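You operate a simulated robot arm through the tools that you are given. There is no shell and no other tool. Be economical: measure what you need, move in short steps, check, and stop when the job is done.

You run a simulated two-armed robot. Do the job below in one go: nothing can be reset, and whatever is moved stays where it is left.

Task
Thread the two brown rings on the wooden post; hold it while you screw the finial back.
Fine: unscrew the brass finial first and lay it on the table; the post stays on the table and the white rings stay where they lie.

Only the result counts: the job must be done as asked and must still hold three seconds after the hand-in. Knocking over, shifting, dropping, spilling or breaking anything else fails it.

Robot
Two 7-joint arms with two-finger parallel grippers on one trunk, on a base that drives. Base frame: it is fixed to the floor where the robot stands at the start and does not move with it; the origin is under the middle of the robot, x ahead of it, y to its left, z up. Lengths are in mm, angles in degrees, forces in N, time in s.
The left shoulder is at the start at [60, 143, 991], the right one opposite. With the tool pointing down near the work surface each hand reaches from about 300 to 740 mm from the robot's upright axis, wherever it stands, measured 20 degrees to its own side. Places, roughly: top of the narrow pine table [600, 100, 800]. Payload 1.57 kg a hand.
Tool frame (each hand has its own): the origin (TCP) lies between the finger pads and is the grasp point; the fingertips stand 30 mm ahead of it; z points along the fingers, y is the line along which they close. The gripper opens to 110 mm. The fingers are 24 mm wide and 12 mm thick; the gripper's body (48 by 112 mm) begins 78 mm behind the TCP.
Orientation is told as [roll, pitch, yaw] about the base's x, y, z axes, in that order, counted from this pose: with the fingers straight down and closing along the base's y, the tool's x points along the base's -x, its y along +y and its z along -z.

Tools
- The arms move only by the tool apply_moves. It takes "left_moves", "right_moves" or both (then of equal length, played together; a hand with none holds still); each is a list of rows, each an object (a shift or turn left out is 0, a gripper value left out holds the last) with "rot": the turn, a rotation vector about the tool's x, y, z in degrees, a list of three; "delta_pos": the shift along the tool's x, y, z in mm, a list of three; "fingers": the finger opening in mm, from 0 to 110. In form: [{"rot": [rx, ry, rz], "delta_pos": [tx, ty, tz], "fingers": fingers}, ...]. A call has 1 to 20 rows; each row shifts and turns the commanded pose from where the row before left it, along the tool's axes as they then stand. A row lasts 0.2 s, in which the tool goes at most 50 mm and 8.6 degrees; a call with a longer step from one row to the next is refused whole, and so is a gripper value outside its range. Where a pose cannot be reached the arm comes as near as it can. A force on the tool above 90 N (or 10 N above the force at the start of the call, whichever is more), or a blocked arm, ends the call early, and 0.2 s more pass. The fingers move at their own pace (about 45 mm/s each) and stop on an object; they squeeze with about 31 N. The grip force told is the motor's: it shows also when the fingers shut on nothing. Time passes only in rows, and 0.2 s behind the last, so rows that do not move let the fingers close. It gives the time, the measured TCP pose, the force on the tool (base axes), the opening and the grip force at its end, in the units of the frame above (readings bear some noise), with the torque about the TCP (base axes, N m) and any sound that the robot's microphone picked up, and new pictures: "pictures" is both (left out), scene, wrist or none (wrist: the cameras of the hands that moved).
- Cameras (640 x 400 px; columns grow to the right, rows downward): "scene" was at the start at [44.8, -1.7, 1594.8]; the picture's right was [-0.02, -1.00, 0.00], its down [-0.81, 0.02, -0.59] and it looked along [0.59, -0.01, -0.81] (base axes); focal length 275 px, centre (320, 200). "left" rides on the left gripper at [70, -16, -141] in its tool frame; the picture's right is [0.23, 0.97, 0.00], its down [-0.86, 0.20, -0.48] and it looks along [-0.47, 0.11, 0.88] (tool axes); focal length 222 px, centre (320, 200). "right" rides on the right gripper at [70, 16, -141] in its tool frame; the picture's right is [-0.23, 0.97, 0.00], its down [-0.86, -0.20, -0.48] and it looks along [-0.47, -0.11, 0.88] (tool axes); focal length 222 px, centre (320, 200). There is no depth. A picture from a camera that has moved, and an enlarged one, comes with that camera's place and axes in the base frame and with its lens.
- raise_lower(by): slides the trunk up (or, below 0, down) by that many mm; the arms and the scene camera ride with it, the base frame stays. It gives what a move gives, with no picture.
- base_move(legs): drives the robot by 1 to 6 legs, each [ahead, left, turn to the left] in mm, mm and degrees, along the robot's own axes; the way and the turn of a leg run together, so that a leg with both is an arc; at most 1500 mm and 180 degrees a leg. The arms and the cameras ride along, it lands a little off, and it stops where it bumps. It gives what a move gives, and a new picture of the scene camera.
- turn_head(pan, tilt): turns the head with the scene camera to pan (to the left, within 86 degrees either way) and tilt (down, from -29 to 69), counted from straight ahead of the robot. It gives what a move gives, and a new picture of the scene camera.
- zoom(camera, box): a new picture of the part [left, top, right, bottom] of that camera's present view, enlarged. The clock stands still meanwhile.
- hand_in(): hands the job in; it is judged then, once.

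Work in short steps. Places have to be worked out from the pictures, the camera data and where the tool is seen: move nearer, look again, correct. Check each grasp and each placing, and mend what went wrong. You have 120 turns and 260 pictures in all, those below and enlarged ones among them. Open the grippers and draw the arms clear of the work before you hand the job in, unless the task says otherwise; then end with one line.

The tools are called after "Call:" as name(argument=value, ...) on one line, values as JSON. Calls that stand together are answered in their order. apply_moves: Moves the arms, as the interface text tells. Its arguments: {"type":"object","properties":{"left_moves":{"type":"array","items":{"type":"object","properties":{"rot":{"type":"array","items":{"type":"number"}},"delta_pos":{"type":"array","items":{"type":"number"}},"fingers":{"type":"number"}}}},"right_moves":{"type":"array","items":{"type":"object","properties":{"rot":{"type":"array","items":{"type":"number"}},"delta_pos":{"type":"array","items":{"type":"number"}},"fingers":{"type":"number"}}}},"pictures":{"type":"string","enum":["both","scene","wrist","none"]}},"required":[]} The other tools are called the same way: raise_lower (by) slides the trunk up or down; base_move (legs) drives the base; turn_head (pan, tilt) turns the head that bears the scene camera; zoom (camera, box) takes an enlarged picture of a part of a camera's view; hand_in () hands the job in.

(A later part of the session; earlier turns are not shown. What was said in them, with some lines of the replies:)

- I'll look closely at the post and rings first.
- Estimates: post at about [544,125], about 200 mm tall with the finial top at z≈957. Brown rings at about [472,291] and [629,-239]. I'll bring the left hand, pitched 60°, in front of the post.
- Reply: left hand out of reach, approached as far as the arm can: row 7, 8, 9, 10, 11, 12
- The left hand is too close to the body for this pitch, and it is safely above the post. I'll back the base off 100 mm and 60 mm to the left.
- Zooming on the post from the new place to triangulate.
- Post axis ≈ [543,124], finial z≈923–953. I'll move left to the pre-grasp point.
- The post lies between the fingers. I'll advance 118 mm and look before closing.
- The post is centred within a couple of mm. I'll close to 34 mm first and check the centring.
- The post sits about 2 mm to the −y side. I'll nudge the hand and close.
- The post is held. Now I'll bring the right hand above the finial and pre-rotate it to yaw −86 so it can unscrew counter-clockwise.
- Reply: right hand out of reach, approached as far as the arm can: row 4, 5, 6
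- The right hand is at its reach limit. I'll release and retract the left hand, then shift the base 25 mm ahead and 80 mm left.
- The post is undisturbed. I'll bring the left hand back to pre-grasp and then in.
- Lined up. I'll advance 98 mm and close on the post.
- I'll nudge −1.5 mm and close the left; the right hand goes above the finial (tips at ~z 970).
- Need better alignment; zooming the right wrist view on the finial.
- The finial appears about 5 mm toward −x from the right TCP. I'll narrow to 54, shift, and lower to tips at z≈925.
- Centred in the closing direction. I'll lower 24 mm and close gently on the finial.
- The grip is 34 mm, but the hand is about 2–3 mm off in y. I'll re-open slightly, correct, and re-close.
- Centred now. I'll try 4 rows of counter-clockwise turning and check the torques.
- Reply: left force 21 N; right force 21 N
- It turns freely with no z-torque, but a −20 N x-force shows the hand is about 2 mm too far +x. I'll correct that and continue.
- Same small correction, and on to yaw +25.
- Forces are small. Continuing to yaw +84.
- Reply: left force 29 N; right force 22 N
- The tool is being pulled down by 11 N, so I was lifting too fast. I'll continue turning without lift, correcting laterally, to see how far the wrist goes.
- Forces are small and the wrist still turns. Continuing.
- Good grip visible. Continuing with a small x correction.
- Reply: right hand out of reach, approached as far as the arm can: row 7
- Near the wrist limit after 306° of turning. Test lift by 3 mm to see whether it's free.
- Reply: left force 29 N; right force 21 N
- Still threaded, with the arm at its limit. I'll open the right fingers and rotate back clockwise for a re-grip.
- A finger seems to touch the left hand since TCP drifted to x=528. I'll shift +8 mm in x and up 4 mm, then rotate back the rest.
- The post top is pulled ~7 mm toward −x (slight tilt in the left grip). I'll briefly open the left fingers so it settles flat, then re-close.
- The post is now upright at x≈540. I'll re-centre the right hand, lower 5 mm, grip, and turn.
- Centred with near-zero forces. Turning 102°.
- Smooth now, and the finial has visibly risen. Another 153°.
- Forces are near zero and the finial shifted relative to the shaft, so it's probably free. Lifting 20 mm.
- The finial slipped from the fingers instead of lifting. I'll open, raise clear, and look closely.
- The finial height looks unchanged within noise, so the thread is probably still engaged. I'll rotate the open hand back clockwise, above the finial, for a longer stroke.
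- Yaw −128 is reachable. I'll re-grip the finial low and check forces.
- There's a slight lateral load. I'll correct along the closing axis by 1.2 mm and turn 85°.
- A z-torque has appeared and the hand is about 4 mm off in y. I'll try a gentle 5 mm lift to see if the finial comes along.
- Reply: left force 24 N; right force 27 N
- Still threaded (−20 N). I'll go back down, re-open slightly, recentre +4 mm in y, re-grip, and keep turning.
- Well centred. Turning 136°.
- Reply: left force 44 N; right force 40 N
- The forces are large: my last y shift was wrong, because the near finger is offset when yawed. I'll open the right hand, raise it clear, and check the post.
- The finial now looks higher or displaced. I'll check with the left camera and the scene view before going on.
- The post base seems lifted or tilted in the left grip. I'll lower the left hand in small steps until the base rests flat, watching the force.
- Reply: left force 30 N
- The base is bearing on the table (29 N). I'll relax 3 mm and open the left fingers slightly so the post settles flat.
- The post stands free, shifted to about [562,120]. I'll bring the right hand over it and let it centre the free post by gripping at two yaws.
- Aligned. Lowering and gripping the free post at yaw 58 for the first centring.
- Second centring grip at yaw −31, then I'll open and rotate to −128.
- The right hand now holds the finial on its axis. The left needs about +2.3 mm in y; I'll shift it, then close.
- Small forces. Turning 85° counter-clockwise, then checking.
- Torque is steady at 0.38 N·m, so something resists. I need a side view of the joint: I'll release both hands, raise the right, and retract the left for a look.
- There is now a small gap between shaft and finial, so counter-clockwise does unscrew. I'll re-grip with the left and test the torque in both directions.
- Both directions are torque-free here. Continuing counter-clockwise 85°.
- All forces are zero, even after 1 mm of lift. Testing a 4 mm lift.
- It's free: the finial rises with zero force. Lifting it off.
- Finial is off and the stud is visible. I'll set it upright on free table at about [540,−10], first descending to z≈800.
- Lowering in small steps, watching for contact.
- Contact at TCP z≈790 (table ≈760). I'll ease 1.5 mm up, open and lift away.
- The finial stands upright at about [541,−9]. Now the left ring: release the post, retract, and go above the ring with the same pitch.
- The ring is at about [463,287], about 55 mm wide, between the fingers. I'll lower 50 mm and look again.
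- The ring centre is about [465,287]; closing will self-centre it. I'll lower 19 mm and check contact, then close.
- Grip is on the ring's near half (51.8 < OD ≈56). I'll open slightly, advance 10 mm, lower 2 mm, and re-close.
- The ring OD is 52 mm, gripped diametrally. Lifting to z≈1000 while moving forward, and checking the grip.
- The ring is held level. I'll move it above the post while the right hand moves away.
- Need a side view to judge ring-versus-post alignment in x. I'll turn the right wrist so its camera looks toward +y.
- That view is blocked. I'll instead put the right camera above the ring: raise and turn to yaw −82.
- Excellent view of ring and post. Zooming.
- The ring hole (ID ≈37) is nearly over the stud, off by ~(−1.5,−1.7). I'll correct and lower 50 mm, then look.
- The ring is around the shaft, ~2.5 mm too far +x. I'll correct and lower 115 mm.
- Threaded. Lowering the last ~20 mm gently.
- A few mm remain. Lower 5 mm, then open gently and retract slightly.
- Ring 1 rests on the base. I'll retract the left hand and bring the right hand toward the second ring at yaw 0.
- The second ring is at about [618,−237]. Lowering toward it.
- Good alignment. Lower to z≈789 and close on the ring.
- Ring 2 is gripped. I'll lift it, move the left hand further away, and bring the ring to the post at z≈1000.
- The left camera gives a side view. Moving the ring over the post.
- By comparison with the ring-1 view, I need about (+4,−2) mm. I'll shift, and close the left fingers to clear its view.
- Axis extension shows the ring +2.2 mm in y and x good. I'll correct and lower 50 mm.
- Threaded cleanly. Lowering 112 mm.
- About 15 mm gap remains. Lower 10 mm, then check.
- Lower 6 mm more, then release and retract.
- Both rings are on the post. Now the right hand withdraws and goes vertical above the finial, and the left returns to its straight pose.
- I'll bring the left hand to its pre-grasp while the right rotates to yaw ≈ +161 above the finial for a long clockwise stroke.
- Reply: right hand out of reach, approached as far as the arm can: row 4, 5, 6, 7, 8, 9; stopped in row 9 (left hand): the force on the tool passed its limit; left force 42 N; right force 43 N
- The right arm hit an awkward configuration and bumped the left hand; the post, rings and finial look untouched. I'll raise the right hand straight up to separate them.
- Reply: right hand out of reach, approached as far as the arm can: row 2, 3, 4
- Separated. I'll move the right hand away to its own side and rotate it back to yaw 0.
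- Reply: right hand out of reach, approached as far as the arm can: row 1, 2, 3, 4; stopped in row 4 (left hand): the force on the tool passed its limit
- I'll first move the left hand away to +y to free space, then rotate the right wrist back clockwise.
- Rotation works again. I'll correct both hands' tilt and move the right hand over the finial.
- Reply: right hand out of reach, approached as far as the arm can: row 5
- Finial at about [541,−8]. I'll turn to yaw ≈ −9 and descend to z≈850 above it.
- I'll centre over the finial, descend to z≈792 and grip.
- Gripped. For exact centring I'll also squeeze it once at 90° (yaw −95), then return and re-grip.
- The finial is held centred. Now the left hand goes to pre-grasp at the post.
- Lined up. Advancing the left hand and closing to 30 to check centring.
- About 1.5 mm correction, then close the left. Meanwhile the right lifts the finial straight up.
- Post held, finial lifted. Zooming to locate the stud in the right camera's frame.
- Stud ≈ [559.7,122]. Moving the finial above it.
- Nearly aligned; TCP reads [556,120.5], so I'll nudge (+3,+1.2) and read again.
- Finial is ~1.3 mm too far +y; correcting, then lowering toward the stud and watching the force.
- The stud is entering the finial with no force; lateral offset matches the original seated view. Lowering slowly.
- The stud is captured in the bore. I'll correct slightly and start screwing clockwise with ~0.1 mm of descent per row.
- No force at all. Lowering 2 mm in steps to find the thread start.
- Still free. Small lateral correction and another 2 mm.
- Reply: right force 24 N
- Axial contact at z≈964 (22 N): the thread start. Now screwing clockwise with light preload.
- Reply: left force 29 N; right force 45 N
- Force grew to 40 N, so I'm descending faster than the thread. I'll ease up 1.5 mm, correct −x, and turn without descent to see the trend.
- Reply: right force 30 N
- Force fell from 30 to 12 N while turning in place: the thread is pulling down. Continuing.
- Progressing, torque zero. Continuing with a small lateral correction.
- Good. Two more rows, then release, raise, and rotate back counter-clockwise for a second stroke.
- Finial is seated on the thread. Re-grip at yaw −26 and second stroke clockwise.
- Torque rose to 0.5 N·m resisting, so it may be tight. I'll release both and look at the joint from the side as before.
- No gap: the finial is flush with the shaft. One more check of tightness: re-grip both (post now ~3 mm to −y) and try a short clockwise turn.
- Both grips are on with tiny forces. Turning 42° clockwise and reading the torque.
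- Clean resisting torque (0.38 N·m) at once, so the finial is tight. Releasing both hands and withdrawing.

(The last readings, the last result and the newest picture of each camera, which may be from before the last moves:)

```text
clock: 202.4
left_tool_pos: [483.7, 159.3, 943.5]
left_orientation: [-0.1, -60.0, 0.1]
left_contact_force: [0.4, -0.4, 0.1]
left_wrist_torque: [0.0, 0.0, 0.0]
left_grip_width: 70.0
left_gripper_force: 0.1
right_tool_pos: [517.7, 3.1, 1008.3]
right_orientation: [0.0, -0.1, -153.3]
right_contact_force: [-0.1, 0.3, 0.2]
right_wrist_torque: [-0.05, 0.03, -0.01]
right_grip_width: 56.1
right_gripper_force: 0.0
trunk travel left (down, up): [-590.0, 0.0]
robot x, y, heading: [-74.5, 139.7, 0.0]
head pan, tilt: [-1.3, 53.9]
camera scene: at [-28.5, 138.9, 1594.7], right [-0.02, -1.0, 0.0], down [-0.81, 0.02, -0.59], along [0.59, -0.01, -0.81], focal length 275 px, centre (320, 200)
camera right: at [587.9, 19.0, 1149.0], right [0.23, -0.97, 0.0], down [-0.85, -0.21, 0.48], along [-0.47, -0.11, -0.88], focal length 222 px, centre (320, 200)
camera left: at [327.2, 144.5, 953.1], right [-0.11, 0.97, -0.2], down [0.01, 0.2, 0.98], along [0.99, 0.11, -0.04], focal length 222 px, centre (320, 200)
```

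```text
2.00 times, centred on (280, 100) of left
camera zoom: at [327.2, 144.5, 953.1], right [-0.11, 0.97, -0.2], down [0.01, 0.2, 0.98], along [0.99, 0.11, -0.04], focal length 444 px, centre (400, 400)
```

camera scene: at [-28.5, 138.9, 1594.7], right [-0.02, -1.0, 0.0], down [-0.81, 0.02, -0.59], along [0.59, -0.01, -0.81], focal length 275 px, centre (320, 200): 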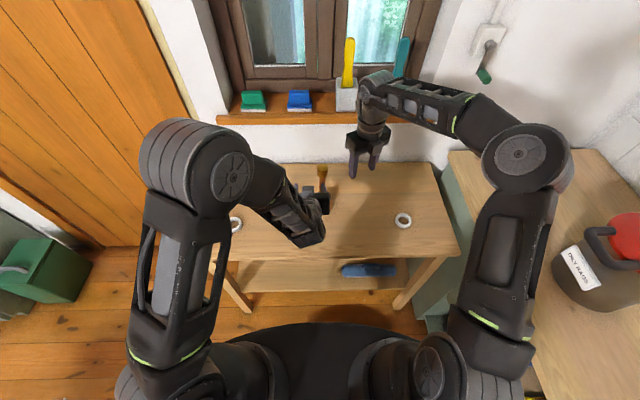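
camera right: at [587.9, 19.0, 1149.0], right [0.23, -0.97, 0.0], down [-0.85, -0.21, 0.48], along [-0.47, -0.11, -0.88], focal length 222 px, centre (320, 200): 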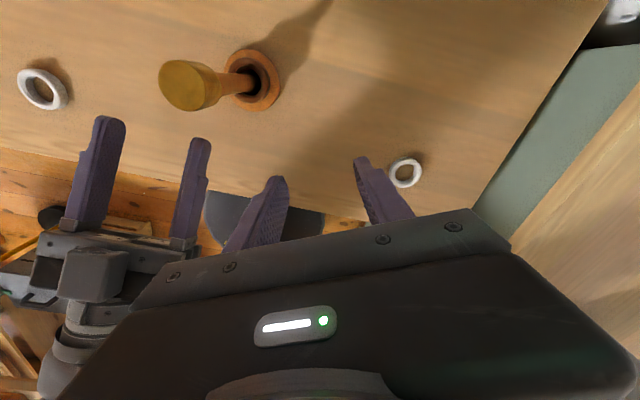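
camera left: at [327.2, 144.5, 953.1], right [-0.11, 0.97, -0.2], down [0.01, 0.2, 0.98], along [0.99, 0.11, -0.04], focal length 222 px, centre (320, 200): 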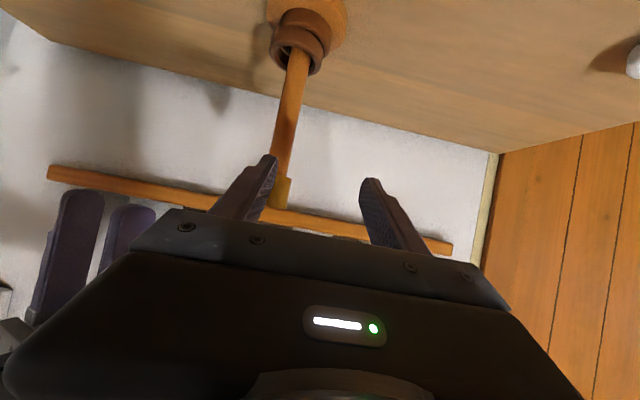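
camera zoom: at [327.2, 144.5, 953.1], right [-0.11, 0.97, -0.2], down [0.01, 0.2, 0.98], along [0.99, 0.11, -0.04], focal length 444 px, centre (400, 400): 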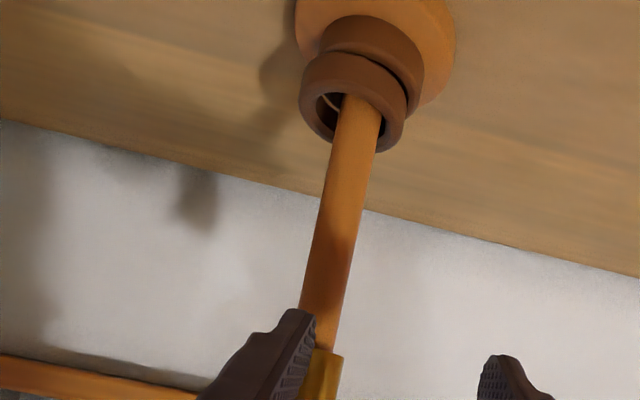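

The post stands with both brown rings on it and the finial on top; the white rings look undisturbed. I'll draw the left hand further away (up and to +y) before handing in.

Call:
apply_moves(left_moves=[{"delta_pos": [-10, 35, -5]}, {"delta_pos": [-15, 40, 0]}, {"delta_pos": [-15, 40, 0]}, {}, {}], right_moves=[{"delta_pos": [-15, 30, 0]}, {"delta_pos": [-15, 30, 0]}, {}, {}, {}], pictures="scene")

Call:
zoom(camera="scene", box=[272, 150, 368, 220])

```text
clock: 203.7
left_tool_pos: [498.7, 273.7, 979.7]
left_orientation: [-0.2, -60.1, 0.1]
left_contact_force: [0.0, 0.3, -0.9]
left_wrist_torque: [0.0, 0.01, -0.03]
left_grip_width: 69.9
left_gripper_force: 0.0
right_tool_pos: [516.7, -68.0, 1007.2]
right_orientation: [-0.1, -0.1, -153.3]
right_contact_force: [-0.1, 0.0, -0.7]
right_wrist_torque: [-0.03, 0.01, 0.01]
right_grip_width: 56.0
right_gripper_force: 0.1
trunk travel left (down, up): [-590.0, 0.0]
robot x, y, heading: [-72.0, 136.8, 0.3]
head pan, tilt: [-1.3, 53.9]
camera scene: at [-29.5, 137.3, 1594.8], right [-0.02, -1.0, 0.0], down [-0.81, 0.02, -0.59], along [0.59, -0.01, -0.81], focal length 275 px, centre (320, 200)
```

scene: 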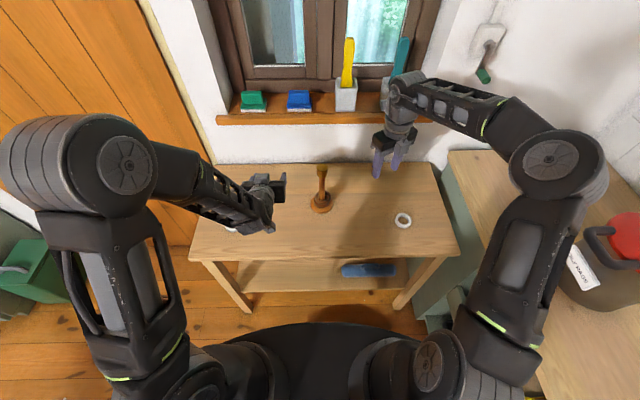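

```text
5.71 times, centred on (320, 185) of scene
camera zoom: at [-29.5, 137.3, 1594.8], right [-0.02, -1.0, 0.0], down [-0.81, 0.02, -0.59], along [0.59, -0.01, -0.81], focal length 1569 px, centre (320, 286)
```

zoom: 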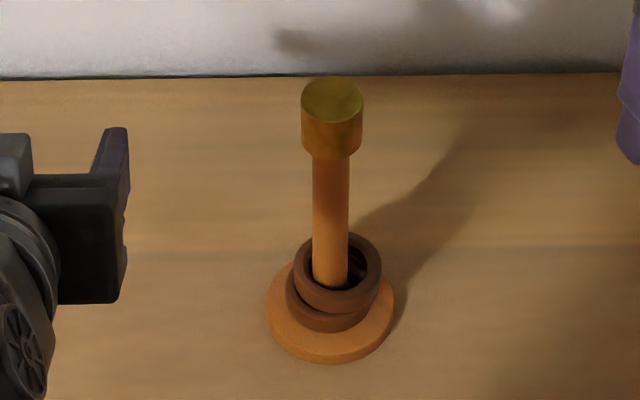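

Everything looks right: both brown rings are on the upright post, the finial is seated, and the hands are clear. Handing in.

Call:
hand_in()

```text
The job is handed in.
```

Both brown rings are on the post and the brass finial is screwed back on tight. The post stands upright on the table, though it slid roughly 20 mm while I was unscrewing; the white rings were not touched.
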